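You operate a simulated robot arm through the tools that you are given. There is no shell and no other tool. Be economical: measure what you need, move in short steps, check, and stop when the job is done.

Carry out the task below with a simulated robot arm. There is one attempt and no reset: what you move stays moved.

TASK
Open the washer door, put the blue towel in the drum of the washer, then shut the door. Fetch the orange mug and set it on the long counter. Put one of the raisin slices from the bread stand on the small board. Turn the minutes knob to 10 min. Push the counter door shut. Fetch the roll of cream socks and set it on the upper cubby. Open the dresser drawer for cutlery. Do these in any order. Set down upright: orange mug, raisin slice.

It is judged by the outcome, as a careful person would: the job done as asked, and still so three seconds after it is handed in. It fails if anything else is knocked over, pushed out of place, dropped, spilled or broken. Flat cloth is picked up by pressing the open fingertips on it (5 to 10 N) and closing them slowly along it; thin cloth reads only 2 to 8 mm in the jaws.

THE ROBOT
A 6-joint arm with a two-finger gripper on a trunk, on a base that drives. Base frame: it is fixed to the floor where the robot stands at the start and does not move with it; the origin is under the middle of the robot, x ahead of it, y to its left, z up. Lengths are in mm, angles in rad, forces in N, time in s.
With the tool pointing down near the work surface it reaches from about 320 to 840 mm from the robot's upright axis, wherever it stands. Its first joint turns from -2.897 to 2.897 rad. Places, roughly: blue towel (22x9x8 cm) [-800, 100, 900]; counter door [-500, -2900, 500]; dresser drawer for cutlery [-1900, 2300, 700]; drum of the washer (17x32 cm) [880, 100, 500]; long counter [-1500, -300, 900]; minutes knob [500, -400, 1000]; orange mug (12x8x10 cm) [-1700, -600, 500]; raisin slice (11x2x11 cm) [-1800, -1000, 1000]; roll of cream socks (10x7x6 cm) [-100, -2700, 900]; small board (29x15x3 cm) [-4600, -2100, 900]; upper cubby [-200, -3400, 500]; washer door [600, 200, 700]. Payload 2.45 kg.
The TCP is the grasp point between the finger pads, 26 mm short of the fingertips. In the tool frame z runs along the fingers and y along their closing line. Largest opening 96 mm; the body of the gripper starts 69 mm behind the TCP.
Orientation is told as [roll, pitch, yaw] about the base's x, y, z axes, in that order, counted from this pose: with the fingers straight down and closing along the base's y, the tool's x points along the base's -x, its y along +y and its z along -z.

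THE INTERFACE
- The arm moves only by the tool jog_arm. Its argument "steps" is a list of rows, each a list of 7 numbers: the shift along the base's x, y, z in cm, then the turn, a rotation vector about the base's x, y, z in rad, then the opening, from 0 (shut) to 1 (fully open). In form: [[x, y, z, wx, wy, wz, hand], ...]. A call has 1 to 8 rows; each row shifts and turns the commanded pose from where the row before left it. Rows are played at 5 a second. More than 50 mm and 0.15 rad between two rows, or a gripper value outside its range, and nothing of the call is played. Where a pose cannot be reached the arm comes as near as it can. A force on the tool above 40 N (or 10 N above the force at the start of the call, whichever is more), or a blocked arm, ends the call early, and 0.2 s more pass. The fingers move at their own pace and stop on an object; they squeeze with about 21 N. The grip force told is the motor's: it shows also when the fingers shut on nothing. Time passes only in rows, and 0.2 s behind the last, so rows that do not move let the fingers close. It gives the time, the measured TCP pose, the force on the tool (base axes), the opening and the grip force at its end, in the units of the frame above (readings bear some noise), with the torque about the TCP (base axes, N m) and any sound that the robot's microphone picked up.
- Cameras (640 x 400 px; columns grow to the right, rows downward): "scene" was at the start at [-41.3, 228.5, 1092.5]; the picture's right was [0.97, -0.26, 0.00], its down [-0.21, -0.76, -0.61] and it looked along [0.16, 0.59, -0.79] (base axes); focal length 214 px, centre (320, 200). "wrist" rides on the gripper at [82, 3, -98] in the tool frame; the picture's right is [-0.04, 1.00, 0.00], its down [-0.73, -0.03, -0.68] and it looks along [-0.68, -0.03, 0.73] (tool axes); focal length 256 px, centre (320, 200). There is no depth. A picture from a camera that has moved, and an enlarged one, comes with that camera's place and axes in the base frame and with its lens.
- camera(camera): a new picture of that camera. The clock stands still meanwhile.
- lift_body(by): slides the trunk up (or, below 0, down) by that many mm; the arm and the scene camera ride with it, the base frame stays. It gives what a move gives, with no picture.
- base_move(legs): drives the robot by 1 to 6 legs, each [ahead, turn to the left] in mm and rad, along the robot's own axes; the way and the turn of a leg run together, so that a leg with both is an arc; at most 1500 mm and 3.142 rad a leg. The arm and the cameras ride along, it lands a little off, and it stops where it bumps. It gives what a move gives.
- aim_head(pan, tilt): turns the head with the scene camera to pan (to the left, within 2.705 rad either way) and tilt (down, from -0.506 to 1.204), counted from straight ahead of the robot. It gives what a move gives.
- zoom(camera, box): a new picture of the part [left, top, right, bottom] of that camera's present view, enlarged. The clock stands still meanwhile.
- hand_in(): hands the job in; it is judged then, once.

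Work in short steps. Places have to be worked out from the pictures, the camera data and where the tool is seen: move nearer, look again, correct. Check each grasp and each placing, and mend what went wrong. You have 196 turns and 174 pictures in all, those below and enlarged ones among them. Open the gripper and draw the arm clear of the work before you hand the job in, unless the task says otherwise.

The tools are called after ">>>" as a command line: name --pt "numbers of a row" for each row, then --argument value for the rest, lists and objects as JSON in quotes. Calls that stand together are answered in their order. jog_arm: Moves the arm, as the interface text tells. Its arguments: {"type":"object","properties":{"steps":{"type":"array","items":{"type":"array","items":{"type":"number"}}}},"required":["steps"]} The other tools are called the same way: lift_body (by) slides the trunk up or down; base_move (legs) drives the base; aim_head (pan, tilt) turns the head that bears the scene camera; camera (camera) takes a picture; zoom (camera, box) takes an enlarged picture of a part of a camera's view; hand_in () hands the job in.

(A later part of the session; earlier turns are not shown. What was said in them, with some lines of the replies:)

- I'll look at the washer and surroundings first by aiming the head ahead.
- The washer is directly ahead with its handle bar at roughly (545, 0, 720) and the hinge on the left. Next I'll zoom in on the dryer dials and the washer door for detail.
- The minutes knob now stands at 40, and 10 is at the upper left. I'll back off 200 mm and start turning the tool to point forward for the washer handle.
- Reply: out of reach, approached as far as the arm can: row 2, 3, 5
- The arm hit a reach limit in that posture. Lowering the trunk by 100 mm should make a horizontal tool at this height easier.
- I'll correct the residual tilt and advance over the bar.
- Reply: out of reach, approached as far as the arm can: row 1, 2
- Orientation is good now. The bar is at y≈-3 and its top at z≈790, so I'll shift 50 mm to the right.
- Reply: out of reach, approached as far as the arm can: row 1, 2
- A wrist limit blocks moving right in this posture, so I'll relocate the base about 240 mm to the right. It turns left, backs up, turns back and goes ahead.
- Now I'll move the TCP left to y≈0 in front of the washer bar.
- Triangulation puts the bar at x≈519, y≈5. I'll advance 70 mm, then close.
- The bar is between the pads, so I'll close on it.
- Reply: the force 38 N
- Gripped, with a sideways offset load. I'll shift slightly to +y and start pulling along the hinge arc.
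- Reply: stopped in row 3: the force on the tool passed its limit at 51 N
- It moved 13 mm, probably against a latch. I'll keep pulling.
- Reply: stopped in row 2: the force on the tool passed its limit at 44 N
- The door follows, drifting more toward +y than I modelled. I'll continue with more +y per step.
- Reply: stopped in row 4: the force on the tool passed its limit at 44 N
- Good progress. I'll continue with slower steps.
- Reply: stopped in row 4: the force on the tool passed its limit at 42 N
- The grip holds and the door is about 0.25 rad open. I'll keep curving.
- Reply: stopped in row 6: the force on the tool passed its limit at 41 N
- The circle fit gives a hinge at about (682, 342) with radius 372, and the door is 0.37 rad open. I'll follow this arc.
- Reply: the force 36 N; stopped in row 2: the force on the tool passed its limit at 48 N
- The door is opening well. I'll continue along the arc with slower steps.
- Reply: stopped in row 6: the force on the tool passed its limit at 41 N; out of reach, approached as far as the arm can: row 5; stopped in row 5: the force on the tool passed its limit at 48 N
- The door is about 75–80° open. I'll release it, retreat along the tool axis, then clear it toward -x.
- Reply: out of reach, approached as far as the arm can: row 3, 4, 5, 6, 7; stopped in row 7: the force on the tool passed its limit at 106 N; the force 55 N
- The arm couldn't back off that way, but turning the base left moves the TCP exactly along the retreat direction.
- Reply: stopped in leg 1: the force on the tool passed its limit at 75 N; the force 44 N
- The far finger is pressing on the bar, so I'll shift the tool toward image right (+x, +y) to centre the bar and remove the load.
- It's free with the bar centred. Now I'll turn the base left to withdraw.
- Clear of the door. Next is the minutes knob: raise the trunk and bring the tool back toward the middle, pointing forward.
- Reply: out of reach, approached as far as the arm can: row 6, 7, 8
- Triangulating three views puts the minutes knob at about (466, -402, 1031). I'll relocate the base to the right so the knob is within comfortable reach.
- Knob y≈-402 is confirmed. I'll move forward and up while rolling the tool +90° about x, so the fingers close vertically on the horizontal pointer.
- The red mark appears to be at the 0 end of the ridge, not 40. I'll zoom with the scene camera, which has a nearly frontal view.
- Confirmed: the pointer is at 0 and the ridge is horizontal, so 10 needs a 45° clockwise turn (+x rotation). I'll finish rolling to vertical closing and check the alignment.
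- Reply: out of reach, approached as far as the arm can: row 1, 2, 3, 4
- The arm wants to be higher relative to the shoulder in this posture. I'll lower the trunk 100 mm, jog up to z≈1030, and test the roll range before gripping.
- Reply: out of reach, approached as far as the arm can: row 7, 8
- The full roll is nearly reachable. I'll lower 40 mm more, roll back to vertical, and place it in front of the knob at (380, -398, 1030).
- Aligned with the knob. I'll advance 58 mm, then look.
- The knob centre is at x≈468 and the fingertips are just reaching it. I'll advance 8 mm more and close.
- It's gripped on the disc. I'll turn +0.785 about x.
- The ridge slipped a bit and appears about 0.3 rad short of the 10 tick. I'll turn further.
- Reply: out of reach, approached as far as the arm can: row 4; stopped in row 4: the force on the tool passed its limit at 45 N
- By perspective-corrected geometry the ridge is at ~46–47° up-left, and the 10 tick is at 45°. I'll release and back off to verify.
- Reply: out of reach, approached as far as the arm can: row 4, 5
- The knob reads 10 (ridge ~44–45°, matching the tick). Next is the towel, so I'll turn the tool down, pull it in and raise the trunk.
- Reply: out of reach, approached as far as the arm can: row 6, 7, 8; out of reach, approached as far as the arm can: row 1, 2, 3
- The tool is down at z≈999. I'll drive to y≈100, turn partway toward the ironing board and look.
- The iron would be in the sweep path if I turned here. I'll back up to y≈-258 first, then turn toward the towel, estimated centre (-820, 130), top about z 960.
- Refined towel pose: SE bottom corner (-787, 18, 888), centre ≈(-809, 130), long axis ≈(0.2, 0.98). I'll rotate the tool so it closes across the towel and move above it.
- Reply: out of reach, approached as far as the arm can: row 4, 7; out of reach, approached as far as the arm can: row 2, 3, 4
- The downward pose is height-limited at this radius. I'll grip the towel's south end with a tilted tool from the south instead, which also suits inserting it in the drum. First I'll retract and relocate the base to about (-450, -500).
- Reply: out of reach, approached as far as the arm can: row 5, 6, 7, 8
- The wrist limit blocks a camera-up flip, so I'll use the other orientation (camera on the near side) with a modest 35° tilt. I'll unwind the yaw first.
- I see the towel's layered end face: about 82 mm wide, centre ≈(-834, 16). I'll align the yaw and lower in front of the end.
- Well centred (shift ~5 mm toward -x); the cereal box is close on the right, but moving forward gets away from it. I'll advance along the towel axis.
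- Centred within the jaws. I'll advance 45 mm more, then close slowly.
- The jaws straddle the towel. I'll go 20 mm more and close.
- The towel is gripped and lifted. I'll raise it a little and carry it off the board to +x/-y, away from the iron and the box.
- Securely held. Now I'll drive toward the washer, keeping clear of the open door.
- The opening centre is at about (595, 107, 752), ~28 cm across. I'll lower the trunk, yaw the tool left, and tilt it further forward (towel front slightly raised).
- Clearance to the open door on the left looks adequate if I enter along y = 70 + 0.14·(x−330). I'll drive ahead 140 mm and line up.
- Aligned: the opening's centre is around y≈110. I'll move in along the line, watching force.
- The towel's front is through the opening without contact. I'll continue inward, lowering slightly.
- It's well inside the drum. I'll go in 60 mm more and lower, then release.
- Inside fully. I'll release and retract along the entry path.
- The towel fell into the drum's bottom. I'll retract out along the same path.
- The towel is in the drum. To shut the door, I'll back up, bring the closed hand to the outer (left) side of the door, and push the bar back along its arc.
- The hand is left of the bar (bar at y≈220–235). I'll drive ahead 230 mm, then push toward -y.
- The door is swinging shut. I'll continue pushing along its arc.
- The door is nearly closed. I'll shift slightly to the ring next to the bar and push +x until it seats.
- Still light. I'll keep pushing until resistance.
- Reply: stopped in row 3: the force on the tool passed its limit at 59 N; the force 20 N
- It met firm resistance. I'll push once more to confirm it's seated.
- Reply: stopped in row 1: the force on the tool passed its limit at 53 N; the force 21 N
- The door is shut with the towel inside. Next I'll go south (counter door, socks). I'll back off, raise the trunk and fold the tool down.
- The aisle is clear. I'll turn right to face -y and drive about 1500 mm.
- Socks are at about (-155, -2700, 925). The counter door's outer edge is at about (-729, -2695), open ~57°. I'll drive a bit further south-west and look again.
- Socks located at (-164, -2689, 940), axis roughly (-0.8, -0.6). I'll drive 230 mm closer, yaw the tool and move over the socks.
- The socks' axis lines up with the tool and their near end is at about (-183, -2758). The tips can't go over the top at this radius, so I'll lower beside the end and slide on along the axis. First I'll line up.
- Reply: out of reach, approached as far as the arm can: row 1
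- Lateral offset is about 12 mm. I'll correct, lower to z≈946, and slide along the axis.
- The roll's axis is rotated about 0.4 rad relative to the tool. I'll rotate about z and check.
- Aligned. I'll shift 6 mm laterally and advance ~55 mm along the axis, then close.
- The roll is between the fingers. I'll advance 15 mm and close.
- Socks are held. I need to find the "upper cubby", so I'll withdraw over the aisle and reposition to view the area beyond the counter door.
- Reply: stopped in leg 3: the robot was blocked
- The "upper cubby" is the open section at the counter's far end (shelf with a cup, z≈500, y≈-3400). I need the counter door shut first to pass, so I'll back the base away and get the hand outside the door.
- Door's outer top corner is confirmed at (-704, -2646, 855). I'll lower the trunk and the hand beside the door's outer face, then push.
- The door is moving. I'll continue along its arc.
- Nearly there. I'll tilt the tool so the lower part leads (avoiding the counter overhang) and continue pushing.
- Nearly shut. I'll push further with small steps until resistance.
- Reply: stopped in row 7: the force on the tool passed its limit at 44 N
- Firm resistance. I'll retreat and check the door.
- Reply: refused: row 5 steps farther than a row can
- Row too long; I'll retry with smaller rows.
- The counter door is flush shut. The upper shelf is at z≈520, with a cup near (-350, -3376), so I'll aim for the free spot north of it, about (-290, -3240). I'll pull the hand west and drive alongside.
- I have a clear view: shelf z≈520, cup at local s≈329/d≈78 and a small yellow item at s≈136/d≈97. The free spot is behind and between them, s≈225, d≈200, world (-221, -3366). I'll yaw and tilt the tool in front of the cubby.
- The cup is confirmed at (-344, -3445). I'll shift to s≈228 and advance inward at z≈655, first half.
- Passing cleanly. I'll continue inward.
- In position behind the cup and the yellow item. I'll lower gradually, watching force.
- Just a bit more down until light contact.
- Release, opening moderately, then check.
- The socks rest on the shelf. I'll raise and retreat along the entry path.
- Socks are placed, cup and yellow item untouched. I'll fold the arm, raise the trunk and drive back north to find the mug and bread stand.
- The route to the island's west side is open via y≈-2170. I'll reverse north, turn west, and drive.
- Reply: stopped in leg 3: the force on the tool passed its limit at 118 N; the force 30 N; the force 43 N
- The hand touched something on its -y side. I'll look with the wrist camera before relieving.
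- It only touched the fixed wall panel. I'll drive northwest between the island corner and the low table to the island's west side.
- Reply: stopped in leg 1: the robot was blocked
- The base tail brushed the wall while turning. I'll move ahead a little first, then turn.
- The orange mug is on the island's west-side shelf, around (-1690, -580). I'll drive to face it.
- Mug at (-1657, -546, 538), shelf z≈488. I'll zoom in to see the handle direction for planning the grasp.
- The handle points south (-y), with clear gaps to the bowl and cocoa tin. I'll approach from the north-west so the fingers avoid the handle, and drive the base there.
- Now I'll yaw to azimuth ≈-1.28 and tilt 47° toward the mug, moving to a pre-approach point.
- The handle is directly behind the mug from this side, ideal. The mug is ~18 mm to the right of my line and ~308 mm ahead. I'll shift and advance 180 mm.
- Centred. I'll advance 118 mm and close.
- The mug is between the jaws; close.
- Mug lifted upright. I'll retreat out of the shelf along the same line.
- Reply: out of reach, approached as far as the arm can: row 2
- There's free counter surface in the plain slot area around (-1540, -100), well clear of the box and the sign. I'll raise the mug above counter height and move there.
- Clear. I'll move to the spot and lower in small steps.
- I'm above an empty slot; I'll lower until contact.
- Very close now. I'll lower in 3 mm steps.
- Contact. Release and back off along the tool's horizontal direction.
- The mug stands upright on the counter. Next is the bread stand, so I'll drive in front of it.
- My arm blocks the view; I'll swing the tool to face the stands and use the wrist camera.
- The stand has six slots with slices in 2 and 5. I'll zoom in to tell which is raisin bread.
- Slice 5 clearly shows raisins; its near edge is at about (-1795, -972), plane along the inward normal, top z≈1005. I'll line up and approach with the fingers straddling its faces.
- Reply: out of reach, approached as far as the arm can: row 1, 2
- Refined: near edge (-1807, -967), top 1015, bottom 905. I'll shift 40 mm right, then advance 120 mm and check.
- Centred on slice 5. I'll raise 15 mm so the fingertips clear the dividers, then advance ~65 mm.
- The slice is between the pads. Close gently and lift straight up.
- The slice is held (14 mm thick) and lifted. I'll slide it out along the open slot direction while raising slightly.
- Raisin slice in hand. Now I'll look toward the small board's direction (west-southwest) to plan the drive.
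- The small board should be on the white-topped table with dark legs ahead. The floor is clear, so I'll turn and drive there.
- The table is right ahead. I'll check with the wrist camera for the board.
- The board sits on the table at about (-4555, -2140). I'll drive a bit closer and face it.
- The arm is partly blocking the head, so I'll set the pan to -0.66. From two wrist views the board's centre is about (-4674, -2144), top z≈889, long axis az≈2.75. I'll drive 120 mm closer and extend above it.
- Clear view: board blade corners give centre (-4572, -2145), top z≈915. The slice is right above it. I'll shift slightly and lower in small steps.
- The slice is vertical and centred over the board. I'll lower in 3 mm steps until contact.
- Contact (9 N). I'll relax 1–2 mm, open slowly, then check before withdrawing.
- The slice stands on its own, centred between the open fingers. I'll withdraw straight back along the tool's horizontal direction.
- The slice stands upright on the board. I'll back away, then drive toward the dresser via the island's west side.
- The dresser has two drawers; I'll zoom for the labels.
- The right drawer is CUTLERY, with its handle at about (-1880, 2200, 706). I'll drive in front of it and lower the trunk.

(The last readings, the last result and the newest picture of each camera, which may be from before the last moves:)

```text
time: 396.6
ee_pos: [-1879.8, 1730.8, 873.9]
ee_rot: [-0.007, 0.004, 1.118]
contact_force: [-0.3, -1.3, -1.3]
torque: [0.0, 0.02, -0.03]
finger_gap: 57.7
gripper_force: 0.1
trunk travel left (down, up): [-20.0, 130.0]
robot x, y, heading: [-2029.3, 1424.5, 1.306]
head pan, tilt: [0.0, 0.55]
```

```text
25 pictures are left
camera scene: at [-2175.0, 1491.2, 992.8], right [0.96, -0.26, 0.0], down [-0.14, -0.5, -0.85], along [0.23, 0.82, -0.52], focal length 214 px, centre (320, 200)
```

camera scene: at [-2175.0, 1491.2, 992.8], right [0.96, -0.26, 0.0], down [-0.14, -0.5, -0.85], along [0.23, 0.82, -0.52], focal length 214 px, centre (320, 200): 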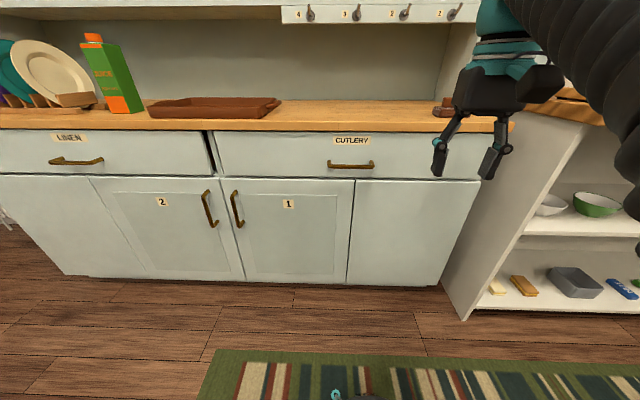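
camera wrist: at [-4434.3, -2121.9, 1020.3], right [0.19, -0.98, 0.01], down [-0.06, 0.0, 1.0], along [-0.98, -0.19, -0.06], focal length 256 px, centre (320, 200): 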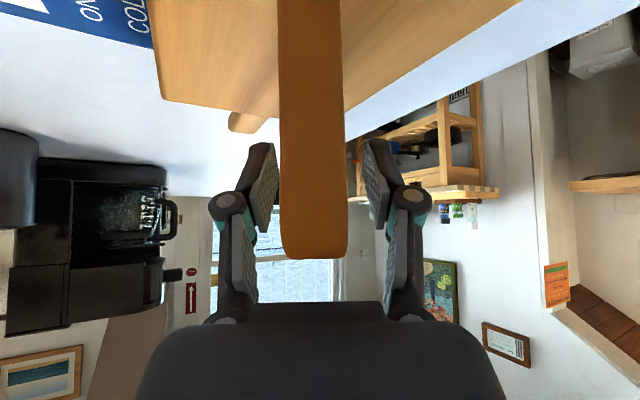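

I need a better fix on the handle's distance, so I'll continue orienting the tool (yaw so the fingers close in the vertical plane) and use the wrist camera.

>>> jog_arm --pt "0 0 0 0 0 -0.1414 0.6" --pt "0 0 0 0 0 -0.1414 0.6" --pt "0 0 0 0 0 -0.1414 0.6" --pt "0 0 0 0 0 -0.1414 0.6" --pt "0 0 0 0 0 -0.1414 0.6" --pt "0 0 0 0 0 -0.1414 0.6" --pt "0 0 0 0 0 -0.1414 0.6" --pt "0 0 0 0 0 -0.1414 0.6"

>>> jog_arm --pt "0 0 0 0 0 -0.1414 0.6" --pt "0 0 0 0 0 -0.1414 0.6" --pt "0 0 -1 0.134 -0.041 0 0.6" --pt "0 0 -1 0.134 -0.041 0 0.6" --pt "0 0 -1 0.134 -0.041 0 0.6" --pt "0 0 -1 0.134 -0.041 0 0.6" --pt "0 0 -1 0.134 -0.041 0 0.6" --pt "0 0 -1 0.134 -0.041 0 0.6"

>>> jog_arm --pt "0 0 -2 0.134 -0.041 0 0.6" --pt "0 0 -2 0.134 -0.041 0 0.6" --pt "0 0 -2 0.134 -0.041 0 0.6" --pt "0 0 -2 0 0 0 0.6"

>>> camera --camera "wrist"

>>> camera --camera "scene"

```text
time: 398.4
ee_pos: [-1880.5, 1732.8, 875.3]
ee_rot: [-0.007, 0.002, -0.015]
contact_force: [-0.4, 0.4, 0.3]
torque: [-0.01, -0.04, 0.02]
finger_gap: 57.5
gripper_force: 0.1
trunk travel left (down, up): [-20.0, 130.0]
robot x, y, heading: [-2030.6, 1422.6, 1.301]
head pan, tilt: [0.0, 0.55]
```

```text
time: 400.1
ee_pos: [-1881.0, 1733.7, 813.0]
ee_rot: [0.835, 0.003, -0.294]
contact_force: [0.6, 0.7, 0.2]
torque: [0.0, 0.0, -0.01]
finger_gap: 57.6
gripper_force: 0.0
trunk travel left (down, up): [-20.0, 130.0]
robot x, y, heading: [-2029.8, 1421.4, 1.307]
head pan, tilt: [0.0, 0.55]
```

```text
time: 401.4
ee_pos: [-1906.2, 1752.6, 733.6]
ee_rot: [1.244, 0.008, -0.176]
contact_force: [-0.5, 0.2, -0.2]
torque: [0.0, 0.03, 0.01]
finger_gap: 57.8
gripper_force: 0.0
trunk travel left (down, up): [-20.0, 130.0]
robot x, y, heading: [-2030.9, 1420.4, 1.3]
head pan, tilt: [0.0, 0.55]
stopped in row 4: the arm was blocked; the commanded pose is now the measured one
```

```text
24 pictures are left
camera wrist: at [-2003.2, 1675.7, 769.3], right [0.1, 0.31, 0.95], down [0.61, -0.77, 0.18], along [0.79, 0.56, -0.27], focal length 256 px, centre (320, 200)
```

wrist: 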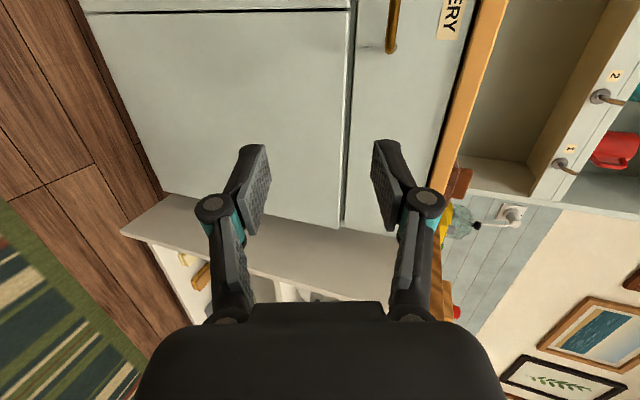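

```text
23 pictures are left
camera scene: at [-2175.2, 1491.1, 992.7], right [0.96, -0.26, 0.0], down [-0.14, -0.5, -0.85], along [0.23, 0.82, -0.52], focal length 214 px, centre (320, 200)
```

scene: 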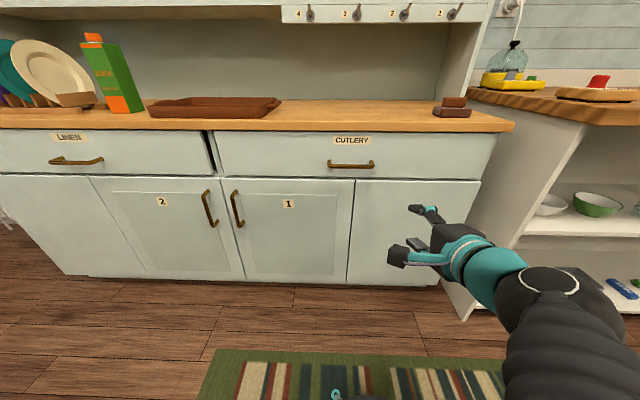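

Triangulating wrist and scene views gives the handle centre at about (-1920, 2062, 740). I'll advance 200 mm toward it and re-check.

>>> jog_arm --pt "0 4 0 0 0 0 0.7" --pt "0 4 0 0 0 0 0.7" --pt "-0.2 4 0.2 0 0 0 0.7" --pt "-0.2 4 0.2 0 0 0 0.7" --pt "-0.2 4 0.2 0 0 0 0.7"

>>> camera --camera "wrist"

>>> camera --camera "scene"

```text
time: 402.6
ee_pos: [-1916.6, 1952.4, 739.3]
ee_rot: [1.245, 0.01, -0.182]
contact_force: [-0.4, -0.1, 0.4]
torque: [-0.03, -0.04, -0.01]
finger_gap: 67.1
gripper_force: 0.1
trunk travel left (down, up): [-20.0, 130.0]
robot x, y, heading: [-2028.3, 1423.6, 1.3]
head pan, tilt: [0.0, 0.55]
```

```text
22 pictures are left
camera wrist: at [-2012.8, 1875.6, 773.8], right [0.1, 0.31, 0.95], down [0.61, -0.77, 0.18], along [0.79, 0.55, -0.27], focal length 256 px, centre (320, 200)
```

wrist: 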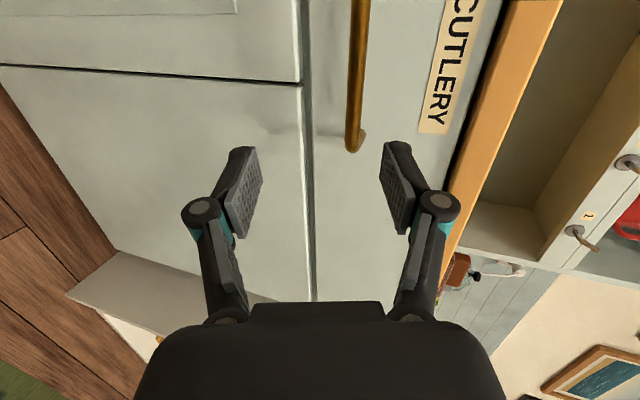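

```text
21 pictures are left
camera scene: at [-2175.1, 1490.9, 992.7], right [0.96, -0.26, 0.0], down [-0.14, -0.5, -0.85], along [0.23, 0.82, -0.52], focal length 214 px, centre (320, 200)
```

scene: 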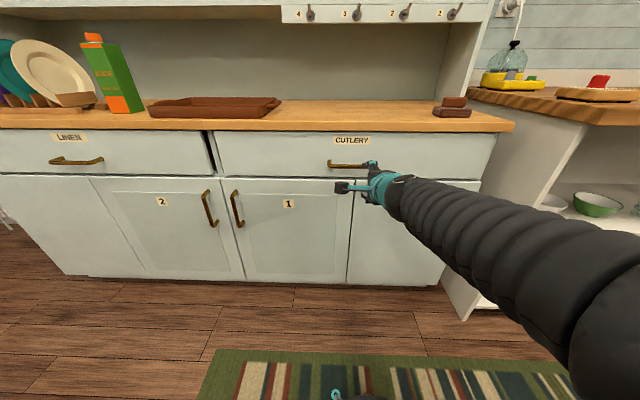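

Refined: bar's right end at (-1836, 2072, 726). I'll move the TCP onto the bar at about (-1884, 2080, 727).

>>> jog_arm --pt "0.9 3 -0.3 0 0 0 0.7" --pt "0.9 3 -0.3 0 0 0 0.7" --pt "0.8 3 -0.3 0 0 0 0.7"

>>> camera --camera "wrist"

```text
time: 403.4
ee_pos: [-1886.1, 2042.1, 734.1]
ee_rot: [1.246, 0.008, -0.182]
contact_force: [0.9, -1.0, -0.1]
torque: [-0.02, 0.0, -0.03]
finger_gap: 67.2
gripper_force: 0.1
trunk travel left (down, up): [-20.0, 130.0]
robot x, y, heading: [-2027.1, 1421.3, 1.303]
head pan, tilt: [0.0, 0.55]
```

```text
20 pictures are left
camera wrist: at [-1981.8, 1966.1, 766.9], right [0.1, 0.3, 0.95], down [0.61, -0.77, 0.18], along [0.79, 0.55, -0.26], focal length 256 px, centre (320, 200)
```

wrist: 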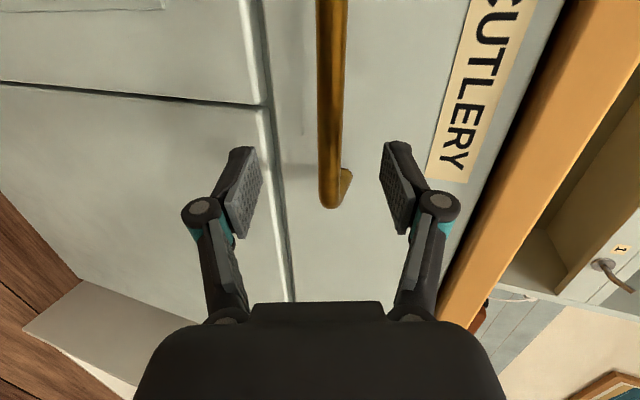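

The bar is almost within the jaws. I'll advance the last 38 mm, shifted slightly inward along the bar, then close.

>>> jog_arm --pt "-0.9 1.9 -0.2 0 0 0 0.7" --pt "-0.9 1.9 -0.2 0 0 0 0.7" --pt "0 0 0 0 0 0 0.3" --pt "0 0 0 0 0 0 0" --pt "0 0 0 0 0 0 0"

>>> camera --camera "wrist"

```text
time: 404.6
ee_pos: [-1902.1, 2078.9, 729.0]
ee_rot: [1.248, 0.008, -0.18]
contact_force: [-1.1, 3.3, 6.7]
torque: [0.28, 0.93, -0.31]
finger_gap: 12.8
gripper_force: 39.5
trunk travel left (down, up): [-20.0, 130.0]
robot x, y, heading: [-2030.4, 1422.4, 1.3]
head pan, tilt: [0.0, 0.55]
```

```text
19 pictures are left
camera wrist: at [-1998.5, 2002.0, 762.6], right [0.1, 0.3, 0.95], down [0.61, -0.77, 0.18], along [0.79, 0.56, -0.27], focal length 256 px, centre (320, 200)
```

wrist: 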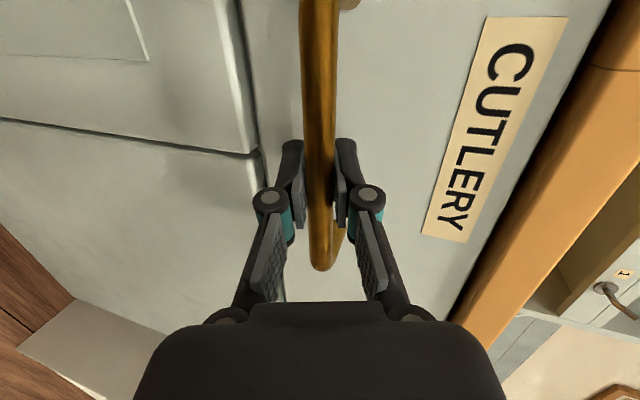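

The handle is gripped. I'll pull straight outward along the front's normal.

>>> jog_arm --pt "-0.45 -1.45 0 0 0 0 0" --pt "-0.45 -1.45 0 0 0 0 0" --pt "-0.45 -1.45 0 0 0 0 0" --pt "-0.45 -1.45 0 0 0 0 0" --pt "-0.45 -1.45 0 0 0 0 0" --pt "-0.45 -1.45 0 0 0 0 0"

>>> camera --camera "scene"

```text
time: 405.9
ee_pos: [-1924.0, 1991.6, 728.0]
ee_rot: [1.242, 0.009, -0.175]
contact_force: [-31.8, 8.4, -6.7]
torque: [0.3, 0.92, -0.26]
finger_gap: 13.4
gripper_force: 39.5
out of reach, approached as far as the arm can: row 3, 5
trunk travel left (down, up): [-20.0, 130.0]
robot x, y, heading: [-2031.7, 1422.8, 1.308]
head pan, tilt: [0.0, 0.55]
```

```text
18 pictures are left
camera scene: at [-2176.9, 1491.3, 992.3], right [0.97, -0.26, 0.0], down [-0.14, -0.51, -0.85], along [0.22, 0.82, -0.52], focal length 214 px, centre (320, 200)
```

scene: 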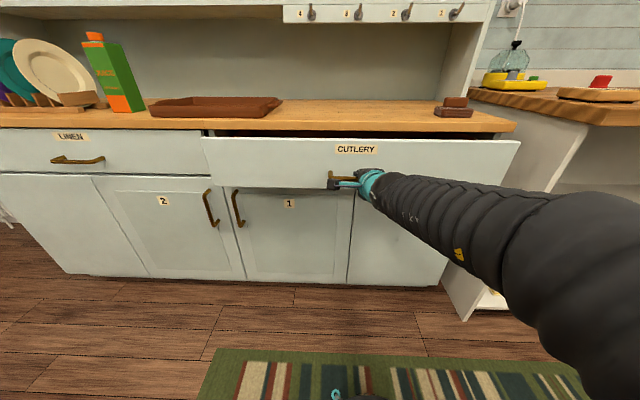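

The drawer is opening (≈90 mm). I'll use the base to reverse along nearly the same direction for the rest.

>>> jog_arm --pt "-0.3 0 0 0 0 0 0" --pt "-0.2 0 0 0 0 0 0"

>>> base_move --legs '[[-70, 0], [-70, 0]]'

>>> camera --camera "scene"

```text
time: 406.6
ee_pos: [-1923.6, 1990.8, 728.8]
ee_rot: [1.239, 0.009, -0.174]
contact_force: [-21.5, 4.2, -14.4]
torque: [0.33, 1.02, -0.11]
finger_gap: 13.1
gripper_force: 39.6
out of reach, approached as far as the arm can: row 1, 2
trunk travel left (down, up): [-20.0, 130.0]
robot x, y, heading: [-2026.0, 1421.4, 1.302]
head pan, tilt: [0.0, 0.55]
```

```text
time: 407.7
ee_pos: [-1944.2, 1922.8, 726.8]
ee_rot: [1.24, 0.011, -0.17]
contact_force: [-7.3, 1.7, -1.2]
torque: [0.22, 0.88, -0.38]
finger_gap: 12.8
gripper_force: 39.7
trunk travel left (down, up): [-20.0, 130.0]
robot x, y, heading: [-2050.2, 1353.7, 1.312]
head pan, tilt: [0.0, 0.55]
stopped in leg 1: the force on the tool passed its limit at 41 N (the readings are from after the stop); the commanded pose is now the measured one
```

```text
17 pictures are left
camera scene: at [-2194.8, 1421.9, 992.8], right [0.97, -0.25, 0.0], down [-0.13, -0.51, -0.85], along [0.22, 0.82, -0.52], focal length 214 px, centre (320, 200)
```

scene: 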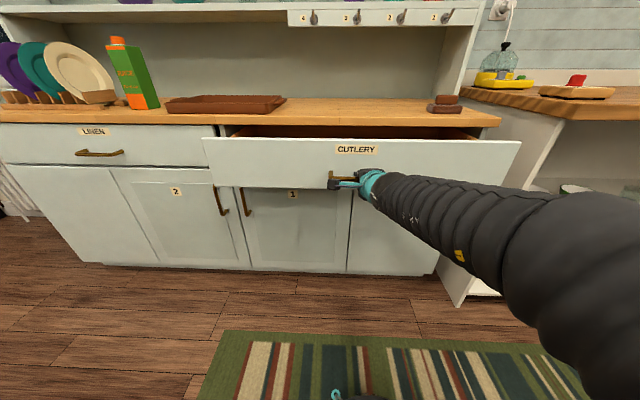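

About 160 mm open. I'll pull another ~80 mm.

>>> base_move --legs '[[-50, 0]]'

>>> base_move --legs '[[-50, 0]]'

>>> camera --camera "scene"

```text
time: 408.6
ee_pos: [-1959.0, 1876.3, 728.6]
ee_rot: [1.239, 0.009, -0.167]
contact_force: [-30.2, 11.7, -1.1]
torque: [0.3, 0.98, 0.06]
finger_gap: 13.1
gripper_force: 40.2
trunk travel left (down, up): [-20.0, 130.0]
robot x, y, heading: [-2062.5, 1305.5, 1.321]
head pan, tilt: [0.0, 0.55]
```

```text
time: 409.6
ee_pos: [-1971.5, 1827.9, 728.8]
ee_rot: [1.239, 0.01, -0.167]
contact_force: [-30.1, 11.9, -2.9]
torque: [0.29, 0.95, -0.1]
finger_gap: 13.1
gripper_force: 39.5
trunk travel left (down, up): [-20.0, 130.0]
robot x, y, heading: [-2071.7, 1256.9, 1.312]
head pan, tilt: [0.0, 0.55]
```

```text
16 pictures are left
camera scene: at [-2221.4, 1326.1, 992.4], right [0.97, -0.25, 0.0], down [-0.13, -0.51, -0.85], along [0.21, 0.83, -0.52], focal length 214 px, centre (320, 200)
```

scene: 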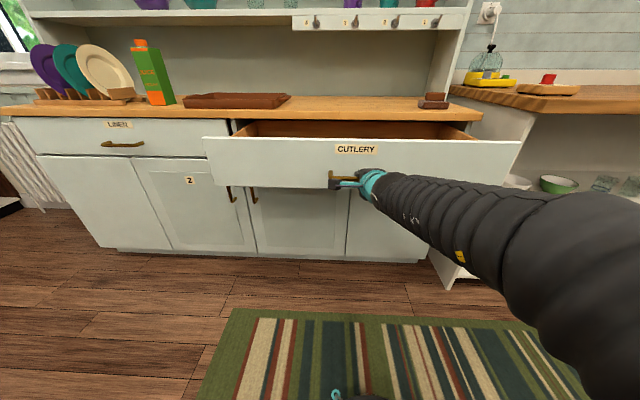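

About 265 mm open. I'll pull a little more to be safely open, watching for the stop.

>>> base_move --legs '[[-45, 0]]'

>>> base_move --legs '[[-45, 0]]'

```text
time: 410.5
ee_pos: [-1983.0, 1785.3, 727.8]
ee_rot: [1.241, 0.011, -0.166]
contact_force: [-30.1, 12.1, -2.5]
torque: [0.34, 0.9, -0.11]
finger_gap: 12.6
gripper_force: 39.4
trunk travel left (down, up): [-20.0, 130.0]
robot x, y, heading: [-2084.2, 1212.9, 1.318]
head pan, tilt: [0.0, 0.55]
```

```text
time: 411.4
ee_pos: [-1989.8, 1757.7, 730.2]
ee_rot: [1.245, 0.016, -0.167]
contact_force: [-1.4, 0.3, -0.3]
torque: [0.24, 0.92, -0.46]
finger_gap: 13.0
gripper_force: 40.2
trunk travel left (down, up): [-20.0, 130.0]
robot x, y, heading: [-2091.7, 1184.4, 1.325]
head pan, tilt: [0.0, 0.55]
stopped in leg 1: the force on the tool passed its limit at 99 N (the readings are from after the stop); the commanded pose is now the measured one
```

It reached its end stop (fully open). I'll release and back away.

>>> jog_arm --pt "0 0 0 0 0 0 0.4" --pt "0 0 0 0 0 0 0.7" --pt "0 0 0 0 0 0 0.7"

>>> base_move --legs '[[-200, 0]]'

>>> camera --camera "scene"

```text
time: 412.2
ee_pos: [-1990.1, 1757.6, 728.9]
ee_rot: [1.245, 0.012, -0.167]
contact_force: [0.3, -0.3, -0.2]
torque: [-0.01, -0.01, -0.02]
finger_gap: 67.2
gripper_force: 0.1
trunk travel left (down, up): [-20.0, 130.0]
robot x, y, heading: [-2092.2, 1189.3, 1.324]
head pan, tilt: [0.0, 0.55]
```

```text
time: 413.8
ee_pos: [-2040.7, 1569.0, 728.8]
ee_rot: [1.244, 0.013, -0.161]
contact_force: [1.2, -0.4, 0.6]
torque: [-0.02, 0.01, -0.01]
finger_gap: 67.3
gripper_force: 0.1
trunk travel left (down, up): [-20.0, 130.0]
robot x, y, heading: [-2138.3, 1000.6, 1.328]
head pan, tilt: [0.0, 0.55]
```

```text
15 pictures are left
camera scene: at [-2286.8, 1062.5, 992.7], right [0.97, -0.24, 0.0], down [-0.13, -0.51, -0.85], along [0.2, 0.83, -0.52], focal length 214 px, centre (320, 200)
```

scene: 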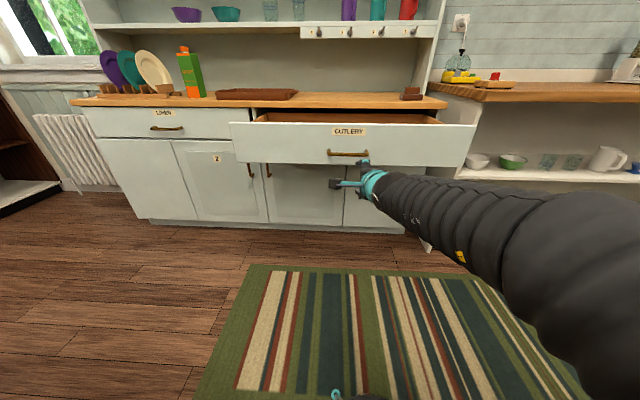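

All jobs are done; the drawer is open and the arm clear. One last look back at the mug and the laundry machines.

>>> aim_head --pan -2.25 --tilt 0.2

>>> camera --camera "scene"

```text
time: 415.9
ee_pos: [-2039.4, 1568.7, 729.6]
ee_rot: [1.243, 0.014, -0.161]
contact_force: [-0.4, 0.0, -0.8]
torque: [0.01, -0.01, -0.02]
finger_gap: 67.3
gripper_force: 0.1
trunk travel left (down, up): [-20.0, 130.0]
robot x, y, heading: [-2143.9, 998.1, 1.328]
head pan, tilt: [-2.25, 0.201]
```

```text
14 pictures are left
camera scene: at [-2252.0, 901.2, 1025.0], right [-0.8, -0.61, 0.0], down [-0.12, 0.16, -0.98], along [0.59, -0.78, -0.2], focal length 214 px, centre (320, 200)
```

scene: 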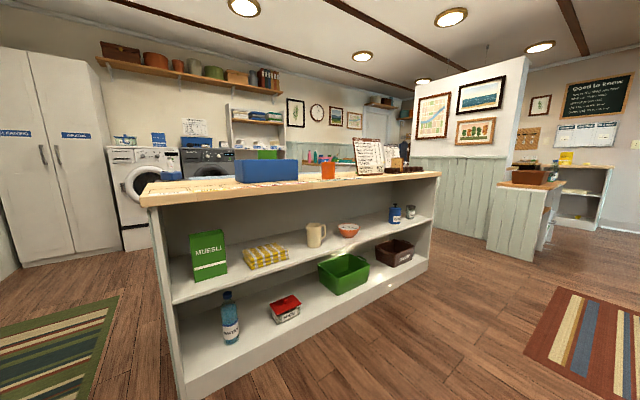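

The mug is upright on the counter, the washer door is shut, and nothing else looks disturbed. Handing in.

>>> hand_in

```text
The job is handed in.
```

I did all seven jobs and handed in the work:

- **Towel:** it is in the washer drum and the door is shut.
- **Mug:** the orange mug stands upright on the long counter.
- **Raisin slice:** it stands upright on the small board.
- **Minutes knob:** it is set to 10.
- **Counter door:** it is shut.
- **Socks:** the roll is on the upper cubby.
- **Cutlery drawer:** it is fully open.
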